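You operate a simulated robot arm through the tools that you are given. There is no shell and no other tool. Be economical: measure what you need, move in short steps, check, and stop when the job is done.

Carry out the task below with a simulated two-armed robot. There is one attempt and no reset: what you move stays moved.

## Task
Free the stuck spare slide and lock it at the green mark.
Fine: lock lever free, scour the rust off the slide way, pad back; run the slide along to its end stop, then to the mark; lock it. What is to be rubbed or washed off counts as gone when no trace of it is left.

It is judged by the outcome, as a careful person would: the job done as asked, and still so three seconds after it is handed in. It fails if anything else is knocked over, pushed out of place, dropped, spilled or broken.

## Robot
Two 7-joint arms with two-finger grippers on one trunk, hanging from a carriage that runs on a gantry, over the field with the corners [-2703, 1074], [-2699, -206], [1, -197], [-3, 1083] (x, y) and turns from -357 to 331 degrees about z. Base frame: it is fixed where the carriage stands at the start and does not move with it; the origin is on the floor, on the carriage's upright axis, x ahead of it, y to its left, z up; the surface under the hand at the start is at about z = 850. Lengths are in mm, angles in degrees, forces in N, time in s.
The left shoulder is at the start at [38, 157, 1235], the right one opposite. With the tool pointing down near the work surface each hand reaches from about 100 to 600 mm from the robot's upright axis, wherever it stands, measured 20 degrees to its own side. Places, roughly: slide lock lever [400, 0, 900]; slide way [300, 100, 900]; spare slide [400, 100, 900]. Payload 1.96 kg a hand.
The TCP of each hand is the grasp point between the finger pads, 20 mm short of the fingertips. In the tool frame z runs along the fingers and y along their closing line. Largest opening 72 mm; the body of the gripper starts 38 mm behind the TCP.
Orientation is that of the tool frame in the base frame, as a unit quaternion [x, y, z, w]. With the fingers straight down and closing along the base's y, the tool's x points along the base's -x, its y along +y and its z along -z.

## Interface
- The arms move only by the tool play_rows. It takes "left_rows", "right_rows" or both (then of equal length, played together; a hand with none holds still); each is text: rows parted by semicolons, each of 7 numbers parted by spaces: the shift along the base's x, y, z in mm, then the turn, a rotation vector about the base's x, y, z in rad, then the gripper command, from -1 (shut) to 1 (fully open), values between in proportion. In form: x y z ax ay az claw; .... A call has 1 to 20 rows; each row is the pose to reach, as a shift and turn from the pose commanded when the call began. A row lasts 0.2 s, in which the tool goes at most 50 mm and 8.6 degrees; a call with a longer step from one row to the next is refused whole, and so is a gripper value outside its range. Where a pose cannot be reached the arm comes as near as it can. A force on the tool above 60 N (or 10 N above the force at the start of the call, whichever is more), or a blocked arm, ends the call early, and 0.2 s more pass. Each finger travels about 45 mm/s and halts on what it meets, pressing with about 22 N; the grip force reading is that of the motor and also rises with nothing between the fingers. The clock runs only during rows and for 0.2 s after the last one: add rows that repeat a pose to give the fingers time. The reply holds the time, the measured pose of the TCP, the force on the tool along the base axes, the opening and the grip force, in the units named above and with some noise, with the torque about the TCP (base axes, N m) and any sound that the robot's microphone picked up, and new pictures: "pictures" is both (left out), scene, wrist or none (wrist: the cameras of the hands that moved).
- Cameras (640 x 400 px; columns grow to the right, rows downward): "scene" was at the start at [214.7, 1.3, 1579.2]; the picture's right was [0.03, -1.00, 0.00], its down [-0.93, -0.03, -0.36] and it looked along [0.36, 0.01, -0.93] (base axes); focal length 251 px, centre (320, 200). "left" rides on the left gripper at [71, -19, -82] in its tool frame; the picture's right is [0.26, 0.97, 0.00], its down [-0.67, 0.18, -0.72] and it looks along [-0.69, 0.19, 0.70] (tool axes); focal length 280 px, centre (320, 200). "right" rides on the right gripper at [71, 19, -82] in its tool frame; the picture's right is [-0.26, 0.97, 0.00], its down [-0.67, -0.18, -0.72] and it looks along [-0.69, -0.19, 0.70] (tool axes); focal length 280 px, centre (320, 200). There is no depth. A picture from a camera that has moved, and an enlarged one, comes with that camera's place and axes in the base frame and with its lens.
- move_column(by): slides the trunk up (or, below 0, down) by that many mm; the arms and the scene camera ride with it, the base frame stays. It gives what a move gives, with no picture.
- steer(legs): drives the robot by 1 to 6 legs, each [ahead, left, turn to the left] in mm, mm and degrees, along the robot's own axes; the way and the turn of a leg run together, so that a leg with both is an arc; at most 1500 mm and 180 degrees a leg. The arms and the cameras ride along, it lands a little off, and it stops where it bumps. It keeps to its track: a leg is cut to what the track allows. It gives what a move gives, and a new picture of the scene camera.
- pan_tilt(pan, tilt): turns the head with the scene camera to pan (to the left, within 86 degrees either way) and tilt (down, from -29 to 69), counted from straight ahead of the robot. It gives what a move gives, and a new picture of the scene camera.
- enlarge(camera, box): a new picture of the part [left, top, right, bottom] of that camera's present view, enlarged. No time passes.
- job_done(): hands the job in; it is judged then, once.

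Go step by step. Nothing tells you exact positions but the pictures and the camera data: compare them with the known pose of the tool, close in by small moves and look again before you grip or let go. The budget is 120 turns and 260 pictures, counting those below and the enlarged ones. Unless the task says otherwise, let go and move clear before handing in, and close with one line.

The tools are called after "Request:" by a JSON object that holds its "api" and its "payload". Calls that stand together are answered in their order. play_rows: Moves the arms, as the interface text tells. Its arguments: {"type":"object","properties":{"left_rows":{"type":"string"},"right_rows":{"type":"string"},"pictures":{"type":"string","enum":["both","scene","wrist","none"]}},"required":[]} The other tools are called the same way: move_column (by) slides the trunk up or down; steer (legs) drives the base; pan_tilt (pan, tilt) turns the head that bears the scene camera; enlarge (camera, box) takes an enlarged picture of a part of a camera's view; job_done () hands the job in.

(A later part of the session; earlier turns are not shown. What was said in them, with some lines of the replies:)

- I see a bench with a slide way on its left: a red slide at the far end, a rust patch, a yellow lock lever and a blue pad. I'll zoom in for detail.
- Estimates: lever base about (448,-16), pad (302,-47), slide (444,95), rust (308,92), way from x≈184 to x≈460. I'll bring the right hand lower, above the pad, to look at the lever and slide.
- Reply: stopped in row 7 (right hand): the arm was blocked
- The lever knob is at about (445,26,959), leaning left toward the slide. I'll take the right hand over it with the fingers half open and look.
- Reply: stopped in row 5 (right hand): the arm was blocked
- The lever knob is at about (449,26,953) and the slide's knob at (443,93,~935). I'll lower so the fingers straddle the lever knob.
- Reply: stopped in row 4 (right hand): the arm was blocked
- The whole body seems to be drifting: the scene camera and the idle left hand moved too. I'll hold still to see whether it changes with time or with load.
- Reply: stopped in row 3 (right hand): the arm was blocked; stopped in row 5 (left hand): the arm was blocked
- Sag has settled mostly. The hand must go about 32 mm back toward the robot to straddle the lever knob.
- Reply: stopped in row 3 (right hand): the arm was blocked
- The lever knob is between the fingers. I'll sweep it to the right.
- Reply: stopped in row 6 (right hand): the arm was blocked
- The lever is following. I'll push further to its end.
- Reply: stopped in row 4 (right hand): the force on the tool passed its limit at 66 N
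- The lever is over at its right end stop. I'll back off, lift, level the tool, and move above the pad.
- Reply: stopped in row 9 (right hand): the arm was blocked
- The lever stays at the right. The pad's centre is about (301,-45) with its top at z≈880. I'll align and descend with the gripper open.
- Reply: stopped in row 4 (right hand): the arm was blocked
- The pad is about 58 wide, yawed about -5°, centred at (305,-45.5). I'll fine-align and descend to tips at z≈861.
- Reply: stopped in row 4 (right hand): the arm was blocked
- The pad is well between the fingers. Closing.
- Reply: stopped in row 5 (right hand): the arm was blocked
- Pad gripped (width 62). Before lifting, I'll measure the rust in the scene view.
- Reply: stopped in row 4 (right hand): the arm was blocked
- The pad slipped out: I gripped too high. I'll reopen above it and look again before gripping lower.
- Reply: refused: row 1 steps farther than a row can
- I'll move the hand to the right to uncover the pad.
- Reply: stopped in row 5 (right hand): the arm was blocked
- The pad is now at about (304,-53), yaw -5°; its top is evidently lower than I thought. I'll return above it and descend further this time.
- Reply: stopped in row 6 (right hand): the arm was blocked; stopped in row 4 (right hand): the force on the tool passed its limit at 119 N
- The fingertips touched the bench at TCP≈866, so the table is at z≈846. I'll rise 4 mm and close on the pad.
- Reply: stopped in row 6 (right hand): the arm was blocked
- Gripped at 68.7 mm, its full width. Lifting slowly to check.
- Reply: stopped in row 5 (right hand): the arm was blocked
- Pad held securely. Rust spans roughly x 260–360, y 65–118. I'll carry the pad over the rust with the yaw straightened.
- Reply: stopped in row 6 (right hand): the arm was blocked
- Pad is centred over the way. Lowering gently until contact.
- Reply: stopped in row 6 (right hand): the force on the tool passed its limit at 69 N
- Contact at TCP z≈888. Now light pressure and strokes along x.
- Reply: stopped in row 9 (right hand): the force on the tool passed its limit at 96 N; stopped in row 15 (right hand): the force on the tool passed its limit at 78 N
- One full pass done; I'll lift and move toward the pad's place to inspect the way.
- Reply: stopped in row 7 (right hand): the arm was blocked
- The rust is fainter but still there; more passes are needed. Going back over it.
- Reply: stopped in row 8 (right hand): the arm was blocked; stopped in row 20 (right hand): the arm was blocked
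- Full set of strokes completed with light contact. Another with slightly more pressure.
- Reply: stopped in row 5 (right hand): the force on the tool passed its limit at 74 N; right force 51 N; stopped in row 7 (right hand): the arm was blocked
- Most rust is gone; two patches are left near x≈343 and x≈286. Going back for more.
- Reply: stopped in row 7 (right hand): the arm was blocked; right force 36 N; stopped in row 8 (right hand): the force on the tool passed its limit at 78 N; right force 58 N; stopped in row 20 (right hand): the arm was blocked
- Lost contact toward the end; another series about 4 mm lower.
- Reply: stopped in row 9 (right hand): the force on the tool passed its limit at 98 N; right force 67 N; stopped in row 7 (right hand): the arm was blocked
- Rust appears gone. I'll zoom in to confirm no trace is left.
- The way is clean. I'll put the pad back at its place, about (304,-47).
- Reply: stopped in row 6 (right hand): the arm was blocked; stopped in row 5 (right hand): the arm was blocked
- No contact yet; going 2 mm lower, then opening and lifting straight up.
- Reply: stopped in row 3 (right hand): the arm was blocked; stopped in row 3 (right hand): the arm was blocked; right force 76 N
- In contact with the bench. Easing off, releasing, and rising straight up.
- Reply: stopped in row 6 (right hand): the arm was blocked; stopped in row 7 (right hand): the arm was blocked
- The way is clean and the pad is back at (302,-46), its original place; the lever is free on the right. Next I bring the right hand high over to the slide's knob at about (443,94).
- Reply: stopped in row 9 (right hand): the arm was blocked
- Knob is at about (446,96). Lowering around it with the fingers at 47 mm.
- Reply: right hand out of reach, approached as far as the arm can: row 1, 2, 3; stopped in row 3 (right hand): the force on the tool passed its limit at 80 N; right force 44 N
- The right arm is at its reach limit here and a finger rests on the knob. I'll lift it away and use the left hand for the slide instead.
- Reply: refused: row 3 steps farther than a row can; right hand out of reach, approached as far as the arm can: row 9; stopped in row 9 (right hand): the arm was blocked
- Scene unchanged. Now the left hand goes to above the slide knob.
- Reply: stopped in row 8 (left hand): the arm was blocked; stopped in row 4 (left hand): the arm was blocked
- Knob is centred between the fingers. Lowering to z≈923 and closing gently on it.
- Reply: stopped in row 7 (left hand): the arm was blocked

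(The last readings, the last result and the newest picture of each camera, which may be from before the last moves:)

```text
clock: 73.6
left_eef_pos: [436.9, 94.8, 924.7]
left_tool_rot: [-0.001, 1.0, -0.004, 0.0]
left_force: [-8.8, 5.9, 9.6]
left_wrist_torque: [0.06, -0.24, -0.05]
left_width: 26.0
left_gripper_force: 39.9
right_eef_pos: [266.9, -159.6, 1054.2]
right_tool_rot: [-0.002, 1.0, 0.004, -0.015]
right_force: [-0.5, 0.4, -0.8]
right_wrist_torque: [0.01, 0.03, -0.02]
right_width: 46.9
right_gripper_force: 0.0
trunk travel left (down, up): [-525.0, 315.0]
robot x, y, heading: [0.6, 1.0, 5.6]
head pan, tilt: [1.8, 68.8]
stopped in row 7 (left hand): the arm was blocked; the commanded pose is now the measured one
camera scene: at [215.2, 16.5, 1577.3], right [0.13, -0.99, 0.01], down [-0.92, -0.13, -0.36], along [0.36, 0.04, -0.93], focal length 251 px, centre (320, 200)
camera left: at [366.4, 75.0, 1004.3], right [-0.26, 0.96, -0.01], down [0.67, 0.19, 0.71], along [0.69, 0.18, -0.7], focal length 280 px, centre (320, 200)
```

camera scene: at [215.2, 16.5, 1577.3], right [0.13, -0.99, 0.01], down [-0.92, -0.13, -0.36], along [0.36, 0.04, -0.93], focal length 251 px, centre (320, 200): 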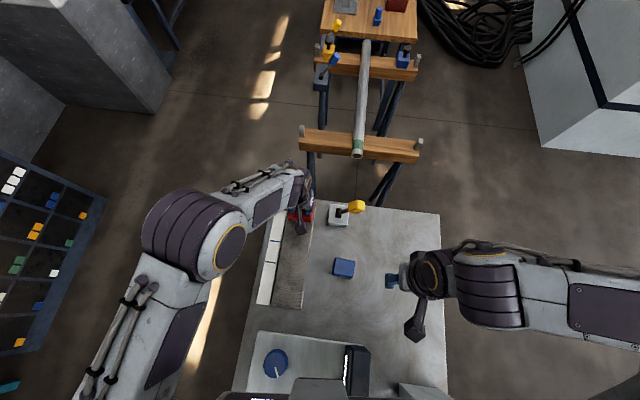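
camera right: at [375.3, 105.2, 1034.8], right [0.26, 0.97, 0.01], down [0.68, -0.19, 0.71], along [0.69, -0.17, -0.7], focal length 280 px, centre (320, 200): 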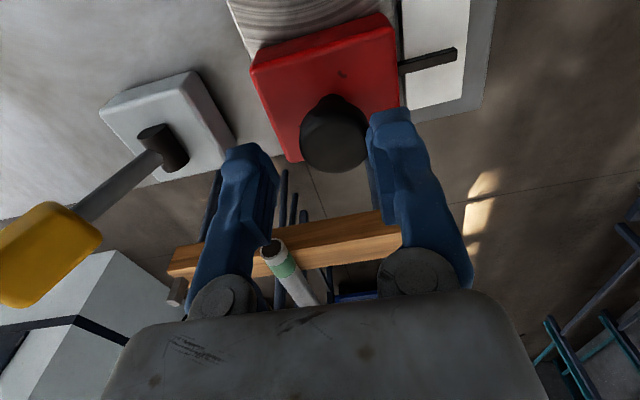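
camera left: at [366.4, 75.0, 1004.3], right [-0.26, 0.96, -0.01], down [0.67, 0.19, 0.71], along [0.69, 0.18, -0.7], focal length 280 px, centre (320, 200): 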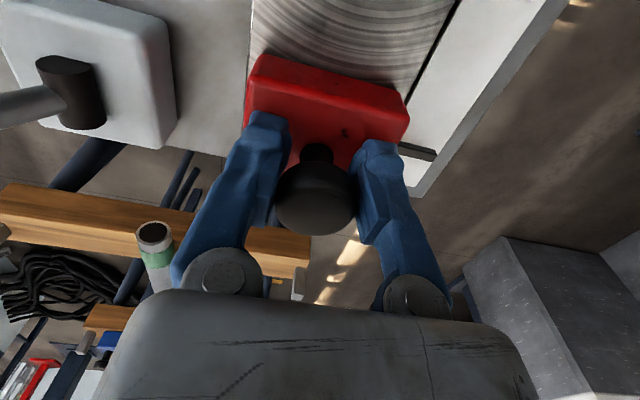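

Gripped. Now pull the slide toward me, a short test first.

Request:
{"api": "play_rows", "payload": {"left_rows": "-5 0 0 0 0 0 -0.8; -12 0 0 0 0 0 -0.8; -20 0 0 0 0 0 -0.8; -30 0 0 0 0 0 -0.8; -40 0 0 0 0 0 -0.8", "pictures": "wrist"}}

```text
clock: 75.0
left_eef_pos: [397.6, 94.7, 925.0]
left_tool_rot: [-0.001, 1.0, -0.004, -0.001]
left_force: [-1.1, 4.4, 10.0]
left_wrist_torque: [0.12, 1.13, -0.13]
left_width: 25.6
left_gripper_force: 40.0
right_eef_pos: [265.8, -158.1, 1054.5]
right_tool_rot: [-0.003, 1.0, 0.003, -0.014]
right_force: [0.5, -0.1, -1.0]
right_wrist_torque: [0.05, -0.03, 0.01]
right_width: 47.1
right_gripper_force: 0.0
trunk travel left (down, up): [-525.0, 315.0]
robot x, y, heading: [-2.2, 0.4, 5.5]
head pan, tilt: [1.8, 68.8]
stopped in row 5 (left hand): the arm was blocked; the commanded pose is now the measured one
camera left: at [325.6, 74.8, 1004.2], right [-0.26, 0.96, -0.01], down [0.67, 0.19, 0.71], along [0.69, 0.18, -0.7], focal length 280 px, centre (320, 200)
```

left: 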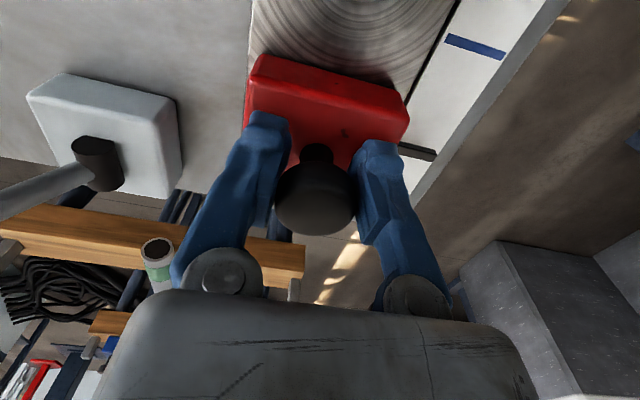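

The slide moves freely. Continuing toward the near end.

Request:
{"api": "play_rows", "payload": {"left_rows": "-12 0 0 0 0 0 -0.8; -24 0 0 0 0 0 -0.8; -36 0 0 0 0 0 -0.8; -48 0 0 0 0 0 -0.8; -60 0 0 0 0 0 -0.8; -72 0 0 0 0 0 -0.8; -84 0 0 0 0 0 -0.8; -96 0 0 0 0 0 -0.8; -108 0 0 0 0 0 -0.8; -120 0 0 0 0 0 -0.8; -130 0 0 0 0 0 -0.8; -140 0 0 0 0 0 -0.8"}}

```text
clock: 77.6
left_eef_pos: [256.6, 94.1, 923.6]
left_tool_rot: [0.0, 1.0, -0.003, -0.002]
left_force: [3.1, -3.0, -27.0]
left_wrist_torque: [0.0, 0.73, -0.22]
left_width: 25.6
left_gripper_force: 39.8
right_eef_pos: [265.5, -159.8, 1054.4]
right_tool_rot: [-0.001, 1.0, 0.005, -0.014]
right_force: [-0.2, 0.5, 0.0]
right_wrist_torque: [0.01, -0.01, 0.01]
right_width: 46.7
right_gripper_force: 0.1
trunk travel left (down, up): [-525.0, 315.0]
robot x, y, heading: [-0.7, -0.8, 5.5]
head pan, tilt: [1.8, 68.8]
camera scene: at [215.4, 16.2, 1577.4], right [0.13, -0.99, 0.01], down [-0.92, -0.13, -0.36], along [0.36, 0.04, -0.93], focal length 251 px, centre (320, 200)
camera left: at [184.7, 74.3, 1003.5], right [-0.26, 0.96, 0.0], down [0.68, 0.19, 0.71], along [0.69, 0.18, -0.7], focal length 280 px, centre (320, 200)
```

scene: 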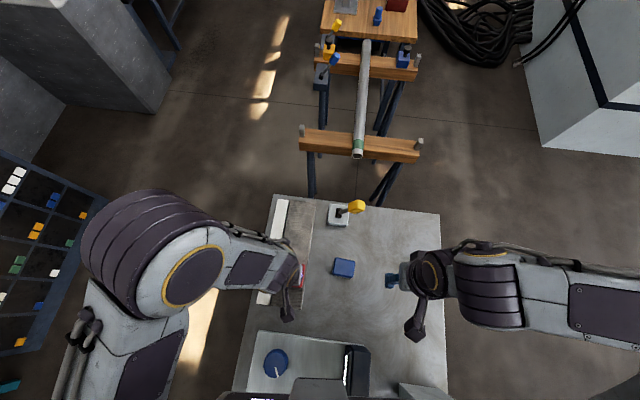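
left: 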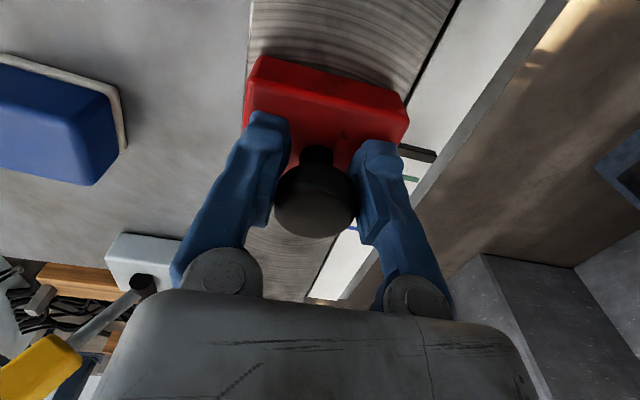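

Request:
{"api": "play_rows", "payload": {"left_rows": "-6 0 0 0 0 0 -0.8; -12 0 0 0 0 0 -0.8; -18 0 0 0 0 0 -0.8; -24 0 0 0 0 0 -0.8; -30 0 0 0 0 0 -0.8; -36 0 0 0 0 0 -0.8; -42 0 0 0 0 0 -0.8; -48 0 0 0 0 0 -0.8; -54 0 0 0 0 0 -0.8"}}

```text
clock: 79.8
left_eef_pos: [202.6, 93.1, 924.5]
left_tool_rot: [0.0, 1.0, -0.004, -0.001]
left_force: [0.6, -0.4, 0.3]
left_wrist_torque: [0.0, 0.01, -0.02]
left_width: 7.2
left_gripper_force: 0.0
right_eef_pos: [267.1, -159.8, 1054.9]
right_tool_rot: [-0.002, 1.0, 0.003, -0.015]
right_force: [-0.7, 0.4, -0.3]
right_wrist_torque: [0.0, 0.01, -0.01]
right_width: 46.7
right_gripper_force: 0.0
trunk travel left (down, up): [-525.0, 315.0]
robot x, y, heading: [-2.9, -2.2, 6.0]
head pan, tilt: [1.8, 68.8]
stopped in row 9 (left hand): the arm was blocked; the commanded pose is now the measured one
camera scene: at [215.3, 16.5, 1577.2], right [0.13, -0.99, 0.01], down [-0.92, -0.13, -0.36], along [0.36, 0.04, -0.93], focal length 251 px, centre (320, 200)
camera left: at [130.8, 74.4, 1004.1], right [-0.26, 0.97, -0.01], down [0.68, 0.19, 0.71], along [0.69, 0.18, -0.7], focal length 280 px, centre (320, 200)
```

scene: 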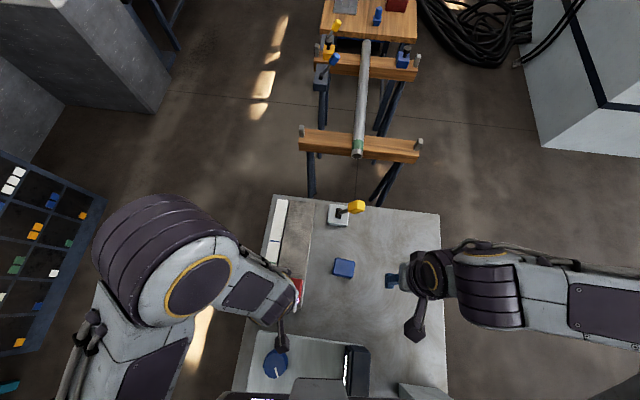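
left: 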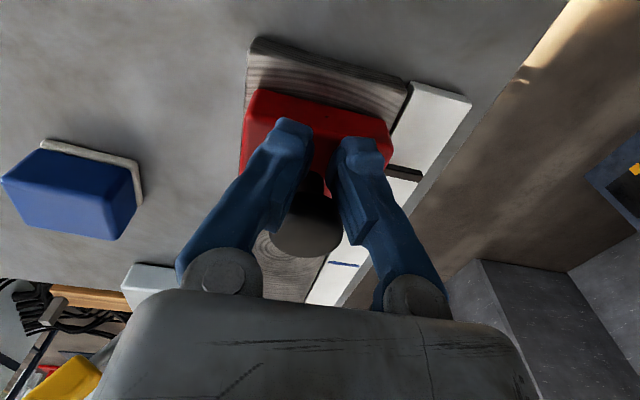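

The fingers slipped off the knob's near side, probably because the slide met its stop. I'll reopen, recentre on the knob and confirm.

Request:
{"api": "play_rows", "payload": {"left_rows": "0 0 0 0 0 0 -0.3; 0 0 0 0 0 0 0.3; 0 0 0 0 0 0 0.3; 10 0 0 0 0 0 0.3; 20 0 0 0 0 0 0.3; 20 0 0 0 0 0 0.3"}}

```text
clock: 81.4
left_eef_pos: [222.3, 94.3, 923.1]
left_tool_rot: [0.0, 1.0, -0.004, -0.001]
left_force: [0.3, -0.6, -0.1]
left_wrist_torque: [0.03, 0.05, 0.04]
left_width: 47.1
left_gripper_force: 0.0
right_eef_pos: [267.0, -158.4, 1055.4]
right_tool_rot: [-0.002, 1.0, 0.004, -0.015]
right_force: [-0.5, -0.4, -0.4]
right_wrist_torque: [0.03, 0.0, -0.06]
right_width: 46.7
right_gripper_force: 0.1
trunk travel left (down, up): [-525.0, 315.0]
robot x, y, heading: [1.7, 1.0, 6.0]
head pan, tilt: [1.8, 68.8]
stopped in row 6 (left hand): the arm was blocked; the commanded pose is now the measured one
camera scene: at [215.6, 16.6, 1577.3], right [0.13, -0.99, 0.01], down [-0.92, -0.13, -0.36], along [0.36, 0.04, -0.93], focal length 251 px, centre (320, 200)
camera left: at [151.9, 74.2, 1004.1], right [-0.26, 0.97, -0.01], down [0.68, 0.19, 0.71], along [0.69, 0.18, -0.7], focal length 280 px, centre (320, 200)
```

scene: 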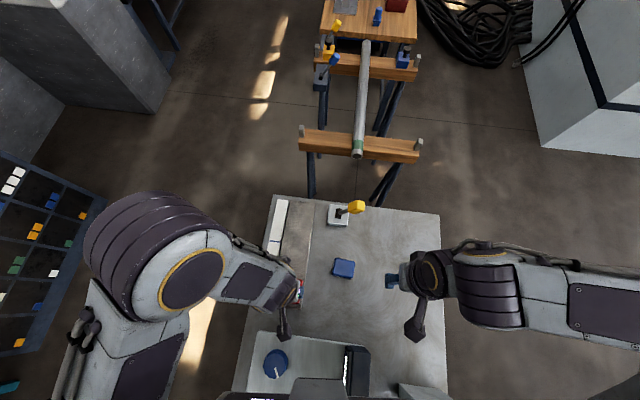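
left: 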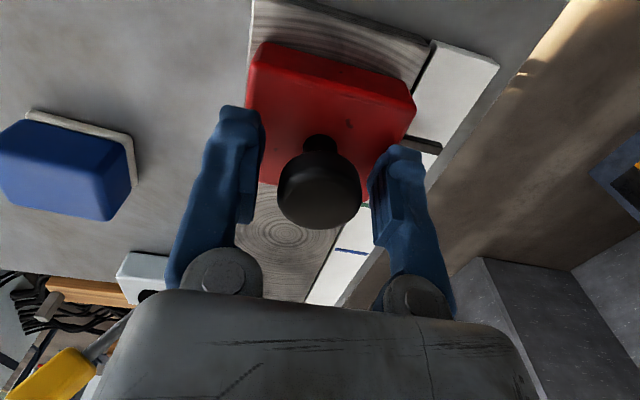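

Recentred. Regripping and pulling again in small steps to confirm the stop.

Request:
{"api": "play_rows", "payload": {"left_rows": "0 0 0 0 0 0 0; 0 0 0 0 0 0 -0.8; 0 0 0 0 0 0 -1; 0 0 0 0 0 0 -1; -2 0 0 0 0 0 -1; -4 0 0 0 0 0 -1; -6 0 0 0 0 0 -1; -8 0 0 0 0 0 -1", "pictures": "wrist"}}

```text
clock: 83.2
left_eef_pos: [217.3, 92.6, 924.6]
left_tool_rot: [0.0, 1.0, -0.003, 0.002]
left_force: [37.9, 1.0, 9.2]
left_wrist_torque: [0.01, -0.31, 0.0]
left_width: 26.2
left_gripper_force: 39.9
right_eef_pos: [267.7, -159.3, 1054.5]
right_tool_rot: [-0.002, 1.0, 0.004, -0.014]
right_force: [-0.3, -0.3, 0.4]
right_wrist_torque: [0.0, 0.0, 0.0]
right_width: 46.8
right_gripper_force: 0.0
trunk travel left (down, up): [-525.0, 315.0]
robot x, y, heading: [-3.5, -1.3, 5.6]
head pan, tilt: [1.8, 68.8]
camera left: at [144.7, 74.3, 1004.6], right [-0.26, 0.96, -0.01], down [0.67, 0.19, 0.72], along [0.69, 0.18, -0.7], focal length 280 px, centre (320, 200)
```

left: 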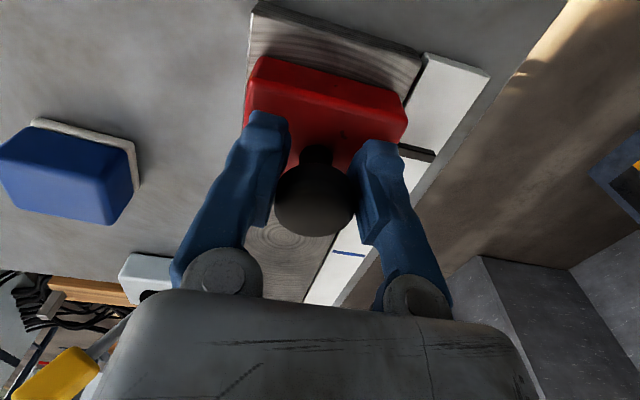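

End stop confirmed (38 N at x≈217). The green mark should come under the pointer at TCP x≈280; moving 58 mm first and looking.

Request:
{"api": "play_rows", "payload": {"left_rows": "6 0 0 0 0 0 -1; 16 0 0 0 0 0 -1; 26 0 0 0 0 0 -1; 36 0 0 0 0 0 -1; 46 0 0 0 0 0 -1; 54 0 0 0 0 0 -1; 58 0 0 0 0 0 -1; 58 0 0 0 0 0 -1"}}

Request:
{"api": "enlarge", "payload": {"camera": "left", "box": [340, 40, 520, 300]}}

Request:
{"api": "enlarge", "payload": {"camera": "scene", "box": [250, 190, 350, 320]}}

```text
clock: 85.0
left_eef_pos: [272.8, 93.8, 924.6]
left_tool_rot: [0.0, 1.0, -0.005, -0.003]
left_force: [-2.8, 0.4, -35.0]
left_wrist_torque: [0.0, 0.32, 0.04]
left_width: 25.9
left_gripper_force: 40.5
right_eef_pos: [268.5, -159.0, 1055.1]
right_tool_rot: [-0.001, 1.0, 0.004, -0.013]
right_force: [-0.2, -0.5, 0.5]
right_wrist_torque: [0.0, -0.03, 0.0]
right_width: 46.9
right_gripper_force: 0.1
trunk travel left (down, up): [-525.0, 315.0]
robot x, y, heading: [-2.1, 2.1, 6.0]
head pan, tilt: [1.8, 68.8]
camera scene: at [215.7, 16.3, 1577.4], right [0.13, -0.99, 0.01], down [-0.92, -0.13, -0.36], along [0.36, 0.04, -0.93], focal length 251 px, centre (320, 200)
camera left: at [201.6, 74.5, 1004.6], right [-0.26, 0.96, 0.0], down [0.68, 0.19, 0.71], along [0.69, 0.18, -0.7], focal length 280 px, centre (320, 200)
```

scene: 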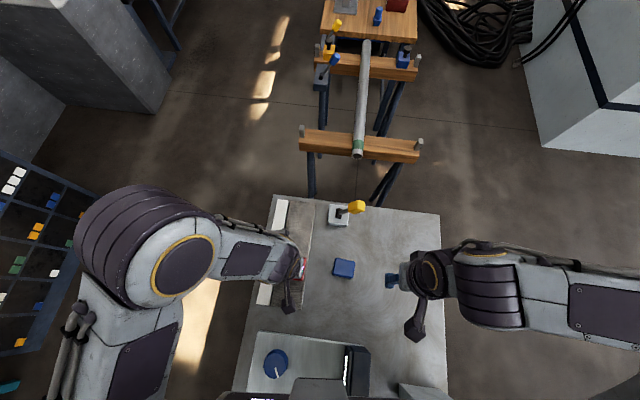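
left: 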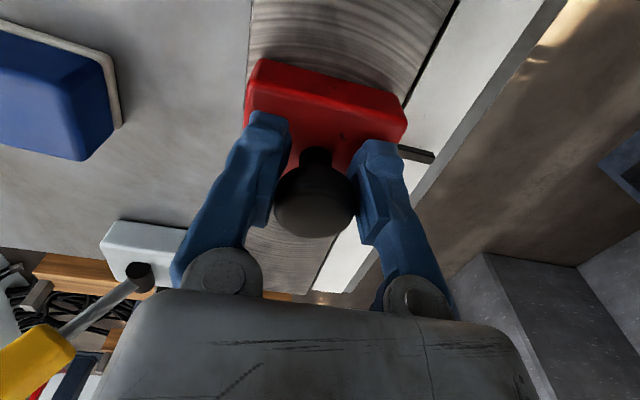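

```text
1.54 times, centred on (430, 170) of left
camera zoom: at [201.6, 74.5, 1004.6], right [-0.26, 0.96, 0.0], down [0.68, 0.19, 0.71], along [0.69, 0.18, -0.7], focal length 431 px, centre (151, 246)
```

zoom: 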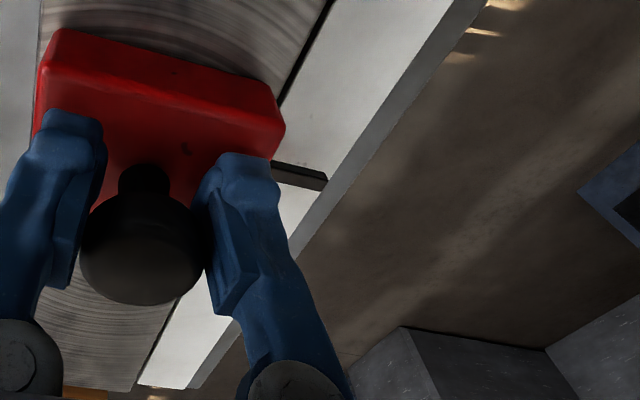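

```text
3.08 times, centred on (300, 255) of scene
camera zoom: at [215.7, 16.3, 1577.4], right [0.13, -0.99, 0.01], down [-0.92, -0.13, -0.36], along [0.36, 0.04, -0.93], focal length 771 px, centre (382, 31)
```

zoom: 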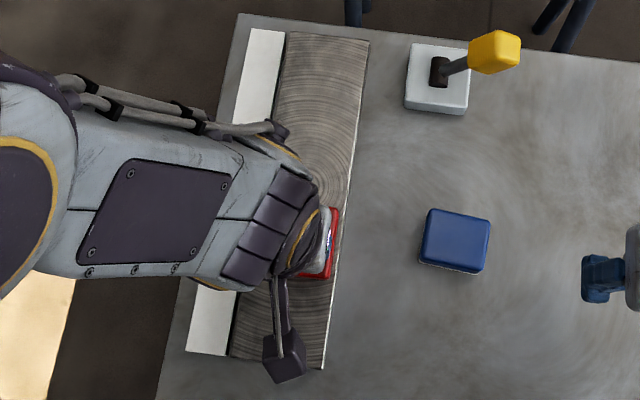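

The pointer hides the green mark from the wrist. I'll release the knob gently and move off to measure from above.

Request:
{"api": "play_rows", "payload": {"left_rows": "0 0 -1 0 0 0 -0.6; 0 0 -1 0 0 0 0; 0 0 -1 0 0 0 0.4; 0 0 -1 0 0 0 0.4; 0 0 20 0 0 0 0.4; 0 0 60 0 0 0 0.4; 0 40 85 0 0 0 0.4; 0 85 90 0 0 0 0.4; 0 130 90 0 0 0 0.4; 0 175 90 0 0 0 0.4", "pictures": "wrist"}}

Request:
{"api": "enlarge", "payload": {"camera": "scene", "box": [250, 200, 350, 320]}}

Request:
{"api": "enlarge", "payload": {"camera": "scene", "box": [255, 245, 315, 290]}}

```text
clock: 87.4
left_eef_pos: [273.3, 269.5, 1012.9]
left_tool_rot: [0.0, 1.0, -0.004, -0.002]
left_force: [-0.1, -0.7, 0.4]
left_wrist_torque: [0.01, 0.01, 0.01]
left_width: 50.6
left_gripper_force: 0.1
right_eef_pos: [266.2, -159.7, 1055.0]
right_tool_rot: [-0.001, 1.0, 0.004, -0.015]
right_force: [0.6, 0.5, 0.0]
right_wrist_torque: [-0.01, -0.03, 0.02]
right_width: 46.7
right_gripper_force: 0.1
trunk travel left (down, up): [-525.0, 315.0]
robot x, y, heading: [2.3, 0.4, 5.7]
head pan, tilt: [1.8, 68.8]
stopped in row 10 (left hand): the arm was blocked; the commanded pose is now the measured one
camera left: at [201.6, 250.1, 1093.1], right [-0.26, 0.97, -0.01], down [0.68, 0.19, 0.71], along [0.69, 0.18, -0.7], focal length 280 px, centre (320, 200)
```

left: 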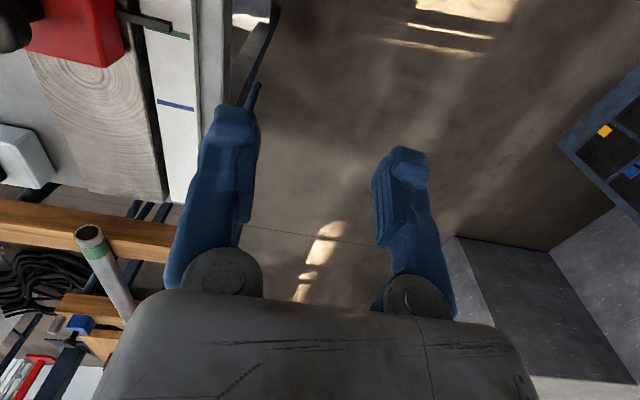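

```text
3.33 times, centred on (300, 260) of scene
camera zoom: at [215.9, 16.5, 1577.4], right [0.13, -0.99, 0.01], down [-0.92, -0.13, -0.36], along [0.36, 0.04, -0.93], focal length 835 px, centre (387, 0)
```

zoom: 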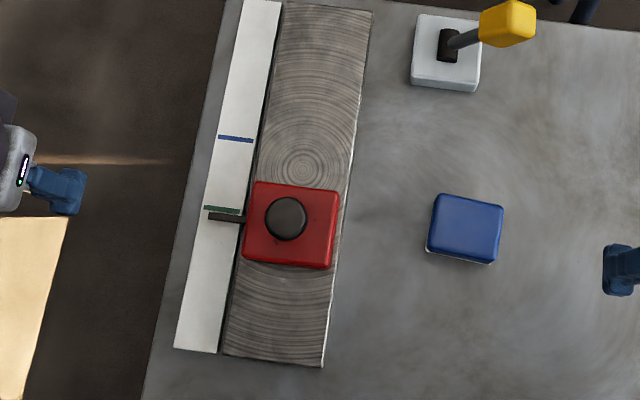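

```text
8.89 times, centred on (285, 268) of scene
camera zoom: at [215.9, 16.5, 1577.4], right [0.13, -0.99, 0.01], down [-0.92, -0.13, -0.36], along [0.36, 0.04, -0.93], focal length 2228 px, centre (631, -400)
```

zoom: 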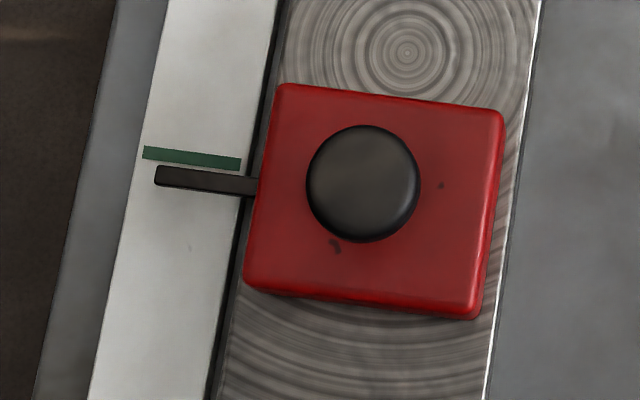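

The pointer stops short of the green mark by about 7 mm. I'll enlarge the left wrist view to settle the parallax.

Request:
{"api": "enlarge", "payload": {"camera": "left", "box": [90, 0, 230, 88]}}

```text
4.55 times, centred on (160, 44) of left
camera zoom: at [201.6, 250.1, 1093.1], right [-0.26, 0.97, -0.01], down [0.68, 0.19, 0.71], along [0.69, 0.18, -0.7], focal length 1274 px, centre (1047, 909)
```

zoom: 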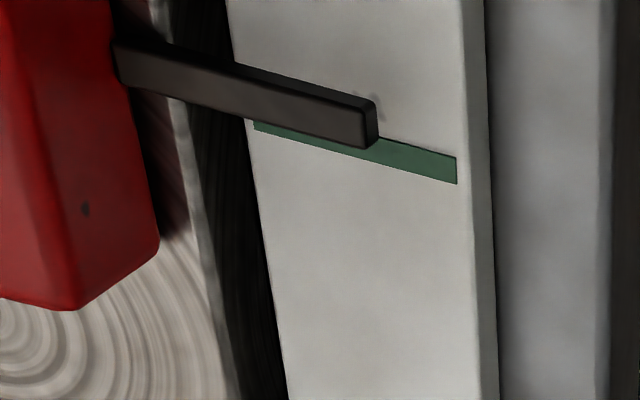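

Gap to the mark ≈8 mm (mark x≈288, pointer ≈280). I'll regrip the knob and advance it.

Request:
{"api": "play_rows", "payload": {"left_rows": "0 -45 0 0 0 0 0.4; 0 -90 0 0 0 0 0.4; 0 -135 -5 0 0 0 0.4; 0 -175 -20 0 0 0 0.4; 0 -175 -55 0 0 0 0.4; 0 -175 -80 0 0 0 0.4; 0 -175 -88 0 0 0 0.4; 0 -175 -88 0 0 0 0.4", "pictures": "wrist"}}

```text
clock: 89.4
left_eef_pos: [273.6, 93.4, 925.2]
left_tool_rot: [0.002, 1.0, -0.003, -0.002]
left_force: [-0.1, -0.3, 0.6]
left_wrist_torque: [-0.02, 0.03, -0.02]
left_width: 50.2
left_gripper_force: 0.0
right_eef_pos: [267.0, -159.8, 1054.0]
right_tool_rot: [-0.002, 1.0, 0.004, -0.015]
right_force: [-0.3, 0.0, 0.4]
right_wrist_torque: [0.01, 0.02, -0.05]
right_width: 46.6
right_gripper_force: 0.0
trunk travel left (down, up): [-525.0, 315.0]
robot x, y, heading: [-2.8, -0.6, 5.8]
head pan, tilt: [1.8, 68.8]
stopped in row 8 (left hand): the arm was blocked; the commanded pose is now the measured one
camera left: at [201.2, 74.4, 1005.8], right [-0.26, 0.97, -0.01], down [0.68, 0.19, 0.71], along [0.69, 0.18, -0.7], focal length 280 px, centre (320, 200)
```

left: 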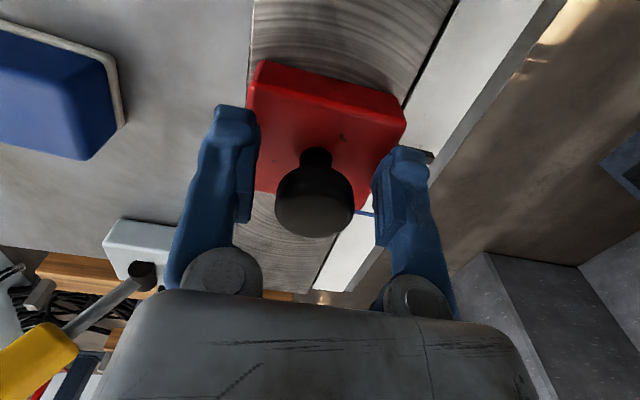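

Request:
{"api": "play_rows", "payload": {"left_rows": "0 0 -1 0 0 0 0; 0 0 -1 0 0 0 -0.8; 0 0 -1 0 0 0 -1; 0 0 -1 0 0 0 -1; 2 0 -1 0 0 0 -1; 4 0 -1 0 0 0 -1; 6 0 -1 0 0 0 -1; 8 0 -1 0 0 0 -1; 8 0 -1 0 0 0 -1; 8 0 -1 0 0 0 -1", "pictures": "none"}}

```text
clock: 91.6
left_eef_pos: [279.8, 93.4, 925.5]
left_tool_rot: [0.001, 1.0, -0.003, -0.003]
left_force: [-2.0, -0.2, -33.8]
left_wrist_torque: [0.02, 0.61, -0.02]
left_width: 25.8
left_gripper_force: 40.3
right_eef_pos: [267.8, -159.1, 1056.1]
right_tool_rot: [-0.002, 1.0, 0.004, -0.013]
right_force: [0.4, -0.4, -0.9]
right_wrist_torque: [-0.01, 0.02, 0.02]
right_width: 46.9
right_gripper_force: 0.0
trunk travel left (down, up): [-525.0, 315.0]
robot x, y, heading: [2.1, 0.7, 5.7]
head pan, tilt: [1.8, 68.8]
```

Request:
{"api": "play_rows", "payload": {"left_rows": "0 0 -1 0 0 0 -0.6; 0 0 -1 0 0 0 0; 0 0 -1 0 0 0 0.4; 0 0 -1 0 0 0 0.4; 0 0 20 0 0 0 0.4; 0 0 60 0 0 0 0.4; 0 40 85 0 0 0 0.4; 0 85 90 0 0 0 0.4; 0 130 90 0 0 0 0.4; 0 175 90 0 0 0 0.4", "pictures": "none"}}

Request:
{"api": "enlarge", "payload": {"camera": "scene", "box": [255, 245, 315, 290]}}

Request:
{"api": "enlarge", "payload": {"camera": "left", "box": [90, 0, 230, 88]}}

```text
clock: 94.0
left_eef_pos: [277.9, 271.2, 1012.1]
left_tool_rot: [0.001, 1.0, -0.005, -0.002]
left_force: [0.9, -0.2, 0.0]
left_wrist_torque: [-0.05, -0.01, 0.03]
left_width: 50.1
left_gripper_force: 0.1
right_eef_pos: [267.1, -160.1, 1054.4]
right_tool_rot: [-0.001, 1.0, 0.003, -0.015]
right_force: [-0.1, 0.0, 0.2]
right_wrist_torque: [0.0, 0.01, 0.06]
right_width: 46.7
right_gripper_force: 0.0
trunk travel left (down, up): [-525.0, 315.0]
robot x, y, heading: [-2.4, 3.2, 5.6]
head pan, tilt: [1.8, 68.8]
stopped in row 10 (left hand): the arm was blocked; the commanded pose is now the measured one
```

```text
8.89 times, centred on (285, 268) of scene
camera zoom: at [216.1, 16.4, 1577.4], right [0.13, -0.99, 0.01], down [-0.92, -0.13, -0.36], along [0.36, 0.04, -0.93], focal length 2228 px, centre (631, -400)
```

zoom: 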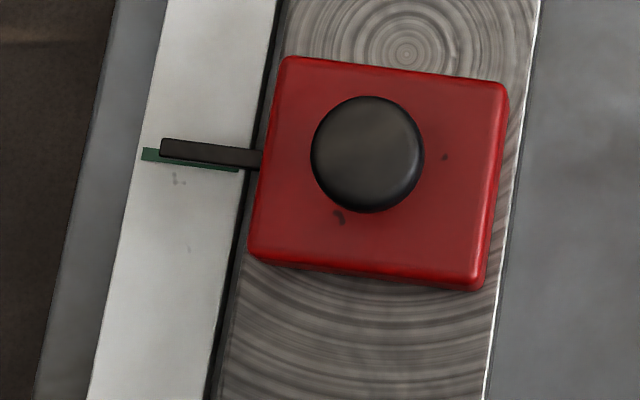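

```text
4.55 times, centred on (160, 44) of left
camera zoom: at [206.3, 252.1, 1092.0], right [-0.26, 0.97, -0.01], down [0.68, 0.19, 0.71], along [0.69, 0.18, -0.7], focal length 1274 px, centre (1047, 909)
```

zoom: 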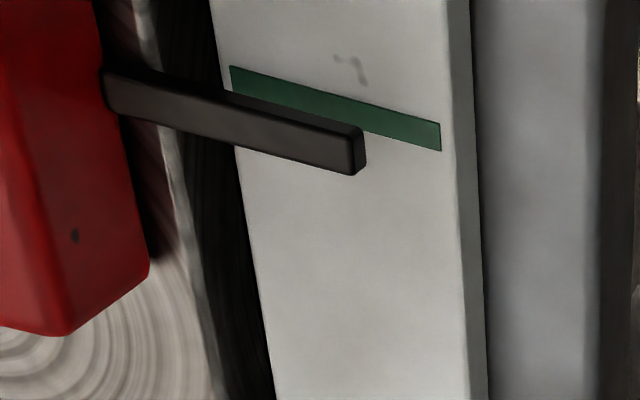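

The pointer is now about 1.5 mm past the mark's centre (allowing for parallax). One small correction.

Request:
{"api": "play_rows", "payload": {"left_rows": "2 -45 0 0 0 0 0.4; 3 -90 0 0 0 0 0.4; 3 -135 -5 0 0 0 0.4; 3 -177 -20 0 0 0 0.4; 3 -177 -55 0 0 0 0.4; 3 -177 -80 0 0 0 0.4; 3 -177 -87 0 0 0 0.4; 3 -177 -87 0 0 0 0.4", "pictures": "none"}}

Request:
{"api": "play_rows", "payload": {"left_rows": "0 0 -1 0 0 0 0; 0 0 -1 0 0 0 -0.8; 0 0 -1 0 0 0 -1; 0 0 -1 0 0 0 -1; 0 0 -1 0 0 0 -1", "pictures": "none"}}

```text
clock: 96.0
left_eef_pos: [279.1, 92.4, 925.4]
left_tool_rot: [0.002, 1.0, -0.003, -0.002]
left_force: [0.3, 0.2, 0.6]
left_wrist_torque: [-0.02, -0.02, 0.02]
left_width: 50.5
left_gripper_force: 0.1
right_eef_pos: [268.3, -159.3, 1054.8]
right_tool_rot: [-0.002, 1.0, 0.003, -0.015]
right_force: [-0.3, 0.1, 0.3]
right_wrist_torque: [0.01, 0.01, 0.0]
right_width: 46.7
right_gripper_force: 0.0
trunk travel left (down, up): [-525.0, 315.0]
robot x, y, heading: [0.2, 2.4, 5.5]
head pan, tilt: [1.8, 68.8]
stopped in row 8 (left hand): the arm was blocked; the commanded pose is now the measured one
```

```text
clock: 97.4
left_eef_pos: [279.9, 93.9, 925.4]
left_tool_rot: [0.001, 1.0, -0.004, -0.003]
left_force: [-3.8, 2.6, 19.4]
left_wrist_torque: [0.05, 0.32, -0.02]
left_width: 26.3
left_gripper_force: 40.0
right_eef_pos: [269.2, -161.2, 1053.6]
right_tool_rot: [-0.002, 1.0, 0.003, -0.015]
right_force: [-0.6, 0.1, 1.1]
right_wrist_torque: [0.0, 0.0, 0.01]
right_width: 47.0
right_gripper_force: 0.0
trunk travel left (down, up): [-525.0, 315.0]
robot x, y, heading: [-2.0, 1.3, 5.7]
head pan, tilt: [1.8, 68.8]
stopped in row 5 (left hand): the arm was blocked; the commanded pose is now the measured one
```

Request:
{"api": "play_rows", "payload": {"left_rows": "-1 0 0 0 0 0 -1; -1.6 0 0 0 0 0 -1; -1.6 0 0 0 0 0 -1; -1.6 0 0 0 0 0 -1", "pictures": "none"}}

Request:
{"api": "play_rows", "payload": {"left_rows": "0 0 0 0 0 0 -0.6; 0 0 0 0 0 0 0; 0 0 0 0 0 0 0.4; 0 0 0 0 0 0 0.4; 0 0 20 0 0 0 0.4; 0 0 60 0 0 0 0.4; 0 40 85 0 0 0 0.4; 0 85 90 0 0 0 0.4; 0 130 90 0 0 0 0.4; 0 175 90 0 0 0 0.4", "pictures": "none"}}

Request:
{"api": "enlarge", "payload": {"camera": "scene", "box": [255, 245, 315, 290]}}

Request:
{"api": "enlarge", "payload": {"camera": "left", "box": [90, 0, 230, 88]}}

```text
clock: 98.6
left_eef_pos: [279.4, 93.8, 924.9]
left_tool_rot: [0.002, 1.0, -0.004, -0.001]
left_force: [-3.1, 3.3, 21.9]
left_wrist_torque: [-0.03, 0.55, -0.01]
left_width: 25.8
left_gripper_force: 39.8
right_eef_pos: [269.4, -159.6, 1055.5]
right_tool_rot: [-0.002, 1.0, 0.003, -0.014]
right_force: [0.7, 1.1, -0.4]
right_wrist_torque: [0.03, 0.0, 0.0]
right_width: 46.7
right_gripper_force: 0.0
trunk travel left (down, up): [-525.0, 315.0]
robot x, y, heading: [-3.9, -2.4, 5.6]
head pan, tilt: [1.8, 68.8]
stopped in row 4 (left hand): the arm was blocked; the commanded pose is now the measured one
```

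```text
clock: 101.0
left_eef_pos: [279.3, 271.3, 1012.4]
left_tool_rot: [0.003, 1.0, -0.003, 0.0]
left_force: [-0.4, -0.7, -0.4]
left_wrist_torque: [-0.05, 0.0, -0.02]
left_width: 50.5
left_gripper_force: 0.0
right_eef_pos: [268.6, -160.5, 1054.7]
right_tool_rot: [-0.001, 1.0, 0.003, -0.015]
right_force: [0.4, 0.6, 1.9]
right_wrist_torque: [0.01, 0.0, 0.0]
right_width: 47.1
right_gripper_force: 0.1
trunk travel left (down, up): [-525.0, 315.0]
robot x, y, heading: [-2.5, 3.4, 5.8]
head pan, tilt: [1.8, 68.8]
stopped in row 10 (left hand): the arm was blocked; the commanded pose is now the measured one
```

```text
8.89 times, centred on (285, 268) of scene
camera zoom: at [216.7, 16.4, 1577.3], right [0.13, -0.99, 0.01], down [-0.92, -0.13, -0.36], along [0.36, 0.04, -0.93], focal length 2228 px, centre (631, -400)
```

zoom: 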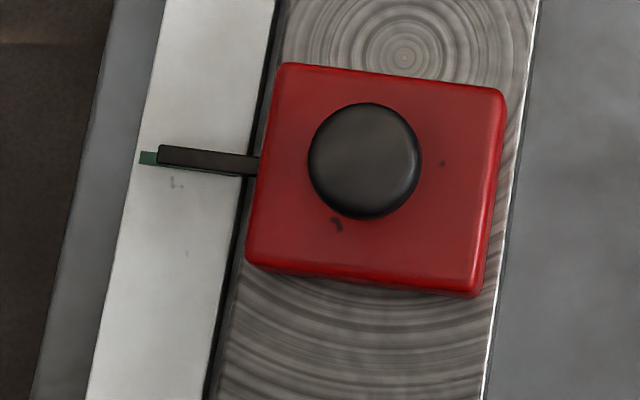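

```text
4.55 times, centred on (160, 44) of left
camera zoom: at [208.6, 252.6, 1092.2], right [-0.26, 0.97, -0.01], down [0.68, 0.19, 0.71], along [0.69, 0.18, -0.7], focal length 1274 px, centre (1047, 909)
```

zoom: 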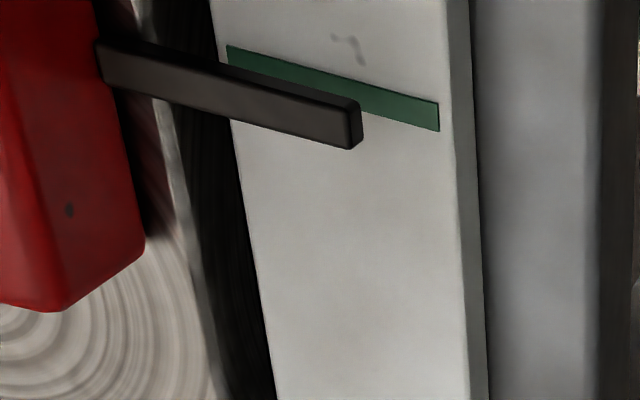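

The pointer now sits on the green mark. Next, the right hand goes to the lever to swing it back to the left.

Request:
{"api": "play_rows", "payload": {"right_rows": "30 18 0 0 0 0 0.6; 65 36 0 0 0 0 0.6; 100 55 0 0 0 0 0.6; 135 75 -5 0 0 0 0.6; 160 95 -10 0 0 0 0.6; 160 95 -30 0 0 0 0.6; 160 95 -30 0 0 0 0.6"}}

```text
clock: 102.8
left_eef_pos: [292.0, 273.0, 1011.0]
left_tool_rot: [0.001, 1.0, -0.005, 0.004]
left_force: [0.3, 0.0, -0.6]
left_wrist_torque: [-0.01, -0.02, 0.02]
left_width: 50.4
left_gripper_force: 0.0
right_eef_pos: [441.7, -62.6, 1021.8]
right_tool_rot: [-0.002, 1.0, 0.004, -0.011]
right_force: [0.1, 0.5, -1.3]
right_wrist_torque: [0.01, 0.0, -0.02]
right_width: 57.1
right_gripper_force: 0.0
trunk travel left (down, up): [-525.0, 315.0]
robot x, y, heading: [1.1, 1.6, 5.8]
head pan, tilt: [1.8, 68.8]
stopped in row 7 (right hand): the arm was blocked; the commanded pose is now the measured one
camera scene: at [224.4, 17.6, 1575.5], right [0.13, -0.99, 0.01], down [-0.92, -0.13, -0.37], along [0.37, 0.04, -0.93], focal length 251 px, centre (320, 200)
camera right: at [373.2, -44.2, 1103.6], right [0.26, 0.97, 0.0], down [0.69, -0.18, 0.7], along [0.68, -0.18, -0.72], focal length 280 px, centre (320, 200)
```

scene: 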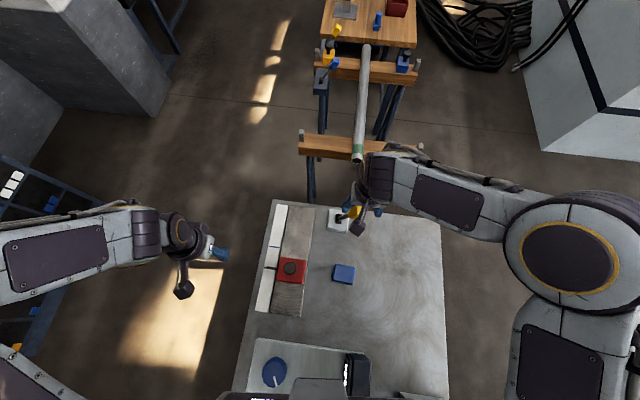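
right: 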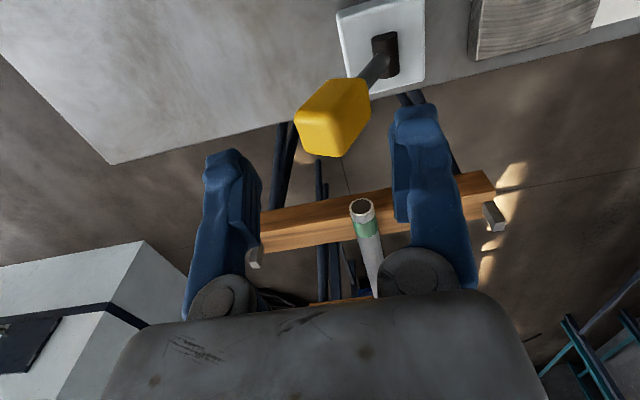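

Lever knob at about (452,-59). Lowering to straddle it.

Request:
{"api": "play_rows", "payload": {"right_rows": "4 3 -25 0 0 0 0.6; 4 3 -50 0 0 0 0.6; 2 3 -66 0 0 0 0.6; 2 3 -66 0 0 0 0.6", "pictures": "wrist"}}

```text
clock: 104.0
left_eef_pos: [298.7, 275.0, 1008.4]
left_tool_rot: [0.001, 1.0, -0.004, 0.007]
left_force: [-0.4, 0.6, 0.2]
left_wrist_torque: [0.0, -0.03, 0.03]
left_width: 50.3
left_gripper_force: 0.0
right_eef_pos: [452.3, -58.2, 953.2]
right_tool_rot: [-0.004, 1.0, 0.003, -0.008]
right_force: [0.2, -0.3, -0.4]
right_wrist_torque: [0.01, 0.02, -0.01]
right_width: 57.5
right_gripper_force: 0.0
trunk travel left (down, up): [-525.0, 315.0]
robot x, y, heading: [2.1, 2.7, 5.8]
head pan, tilt: [1.8, 68.8]
stopped in row 4 (right hand): the arm was blocked; the commanded pose is now the measured one
camera right: at [383.5, -40.0, 1035.2], right [0.25, 0.97, 0.0], down [0.69, -0.18, 0.7], along [0.68, -0.18, -0.71], focal length 280 px, centre (320, 200)
```

right: 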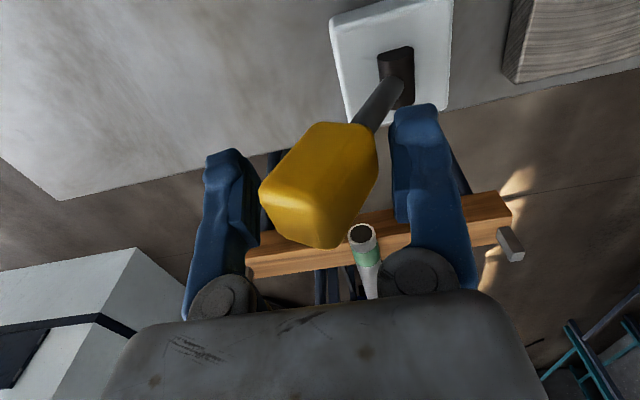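

Request:
{"api": "play_rows", "payload": {"right_rows": "0 15 3 0 0 0 0.6; 0 30 6 0 0 0 0.6; 0 45 6 0 0 0 0.6; 0 60 6 0 0 0 0.6; 0 75 4 0 0 0 0.6; 0 85 2 0 0 0 0.6; 0 93 0 0 0 0 0.6; 0 99 0 0 0 0 0.6; 0 105 0 0 0 0 0.6; 0 110 0 0 0 0 0.6"}}

```text
clock: 106.1
left_eef_pos: [304.7, 273.5, 1007.4]
left_tool_rot: [0.002, 1.0, -0.003, 0.009]
left_force: [0.5, 0.5, 0.7]
left_wrist_torque: [-0.02, -0.02, 0.01]
left_width: 50.3
left_gripper_force: 0.0
right_eef_pos: [457.7, 37.3, 948.7]
right_tool_rot: [0.006, 1.0, -0.008, -0.009]
right_force: [5.2, -21.3, 1.0]
right_wrist_torque: [-0.11, -0.05, 0.39]
right_width: 70.5
right_gripper_force: 9.9
trunk travel left (down, up): [-525.0, 315.0]
robot x, y, heading: [3.2, 3.7, 5.7]
head pan, tilt: [1.8, 68.8]
stopped in row 10 (right hand): the force on the tool passed its limit at 70 N (the readings are from after the stop); the commanded pose is now the measured one
camera scene: at [232.0, 18.0, 1570.9], right [0.13, -0.99, 0.01], down [-0.92, -0.13, -0.38], along [0.38, 0.04, -0.92], focal length 251 px, centre (320, 200)
camera right: at [390.0, 58.9, 1030.3], right [0.27, 0.96, -0.02], down [0.69, -0.18, 0.71], along [0.68, -0.21, -0.71], focal length 280 px, centre (320, 200)
```

scene: 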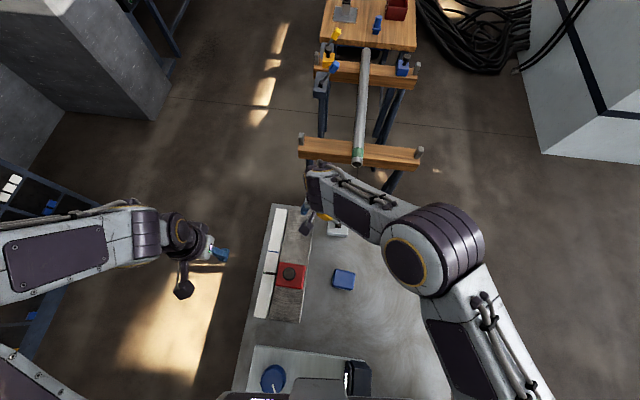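
right: 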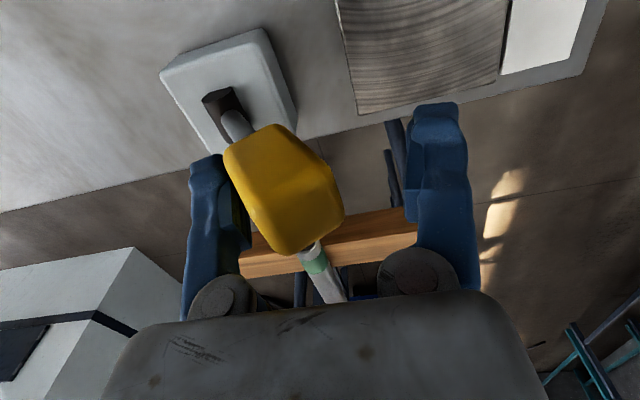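

The lever is at its left end again, locked. I'll back off, lift clear and retract, then check lever, slide and pad.

Request:
{"api": "play_rows", "payload": {"right_rows": "0 -9 0 0 0 0 0.9; 0 -9 30 0 0 0 0.9; 0 -9 70 0 0 0 0.9; -20 -30 90 0 0 0 0.9; -55 -60 90 0 0 0 0.9; -90 -90 90 0 0 0 0.9; -120 -125 90 0 0 0 0.9; -145 -165 90 0 0 0 0.9; -165 -205 90 0 0 0 0.9"}}

Request:
{"api": "enlarge", "payload": {"camera": "scene", "box": [240, 190, 380, 310]}}

Request:
{"api": "enlarge", "payload": {"camera": "scene", "box": [255, 240, 315, 285]}}

```text
clock: 108.3
left_eef_pos: [267.7, 269.8, 1010.0]
left_tool_rot: [0.006, 1.0, -0.005, -0.005]
left_force: [0.4, -0.3, -0.4]
left_wrist_torque: [0.01, 0.01, -0.01]
left_width: 50.4
left_gripper_force: 0.0
right_eef_pos: [254.6, -161.6, 1043.2]
right_tool_rot: [0.008, 1.0, -0.006, -0.022]
right_force: [-0.7, 0.1, -0.1]
right_wrist_torque: [0.04, 0.0, 0.0]
right_width: 68.5
right_gripper_force: 0.0
right hand out of reach, approached as far as the arm can: row 9
trunk travel left (down, up): [-525.0, 315.0]
robot x, y, heading: [-1.5, 2.7, 5.2]
head pan, tilt: [1.8, 68.8]
stopped in row 9 (right hand): the arm was blocked; the commanded pose is now the measured one
camera scene: at [208.8, 14.9, 1576.2], right [0.12, -0.99, 0.01], down [-0.93, -0.12, -0.36], along [0.35, 0.03, -0.93], focal length 251 px, centre (320, 200)
camera right: at [188.0, -138.9, 1126.5], right [0.28, 0.96, -0.02], down [0.7, -0.19, 0.69], along [0.66, -0.21, -0.73], focal length 280 px, centre (320, 200)
```

scene: 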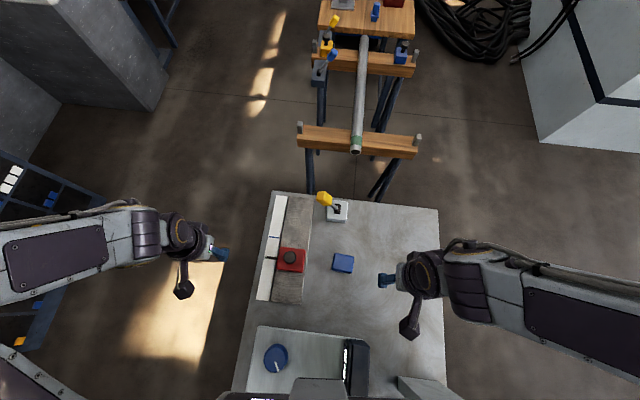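
right: 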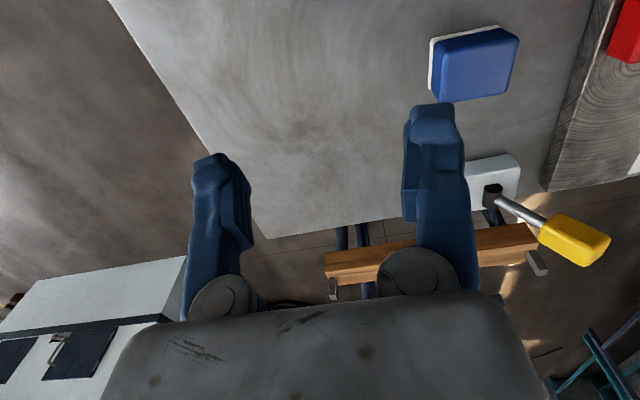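

```text
3.33 times, centred on (310, 250) of scene
camera zoom: at [208.8, 14.9, 1576.2], right [0.12, -0.99, 0.01], down [-0.93, -0.12, -0.36], along [0.35, 0.03, -0.93], focal length 835 px, centre (353, 33)
```

zoom: 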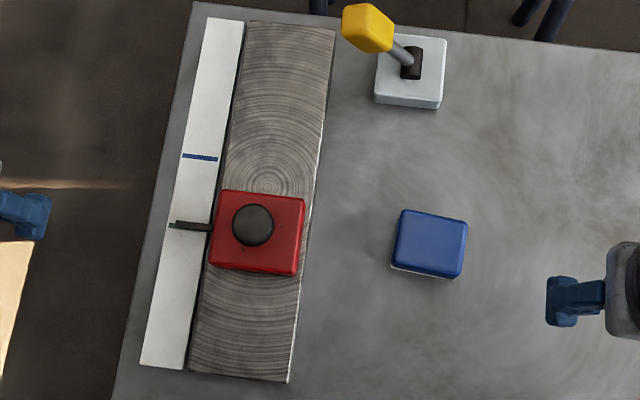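

```text
8.89 times, centred on (285, 262) of scene
camera zoom: at [208.8, 14.9, 1576.2], right [0.12, -0.99, 0.01], down [-0.93, -0.12, -0.36], along [0.35, 0.03, -0.93], focal length 2228 px, centre (631, -356)
```

zoom: 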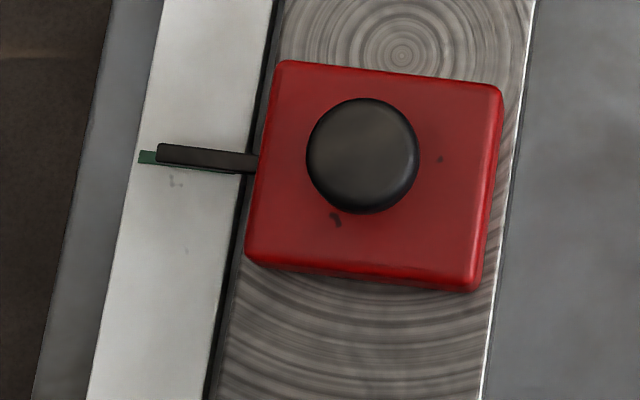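

The way is clean, the pad is back in place, the slide's pointer is on the green mark and the lever is in the locked position. Both hands are clear, so I'm handing in.

Request:
{"api": "job_done", "payload": {}}

```text
The job is handed in.
```

I freed the slide, scoured off all the rust, ran the slide to its end stop and locked it with its pointer on the green mark. The pad is back in its place, possibly turned a few degrees.
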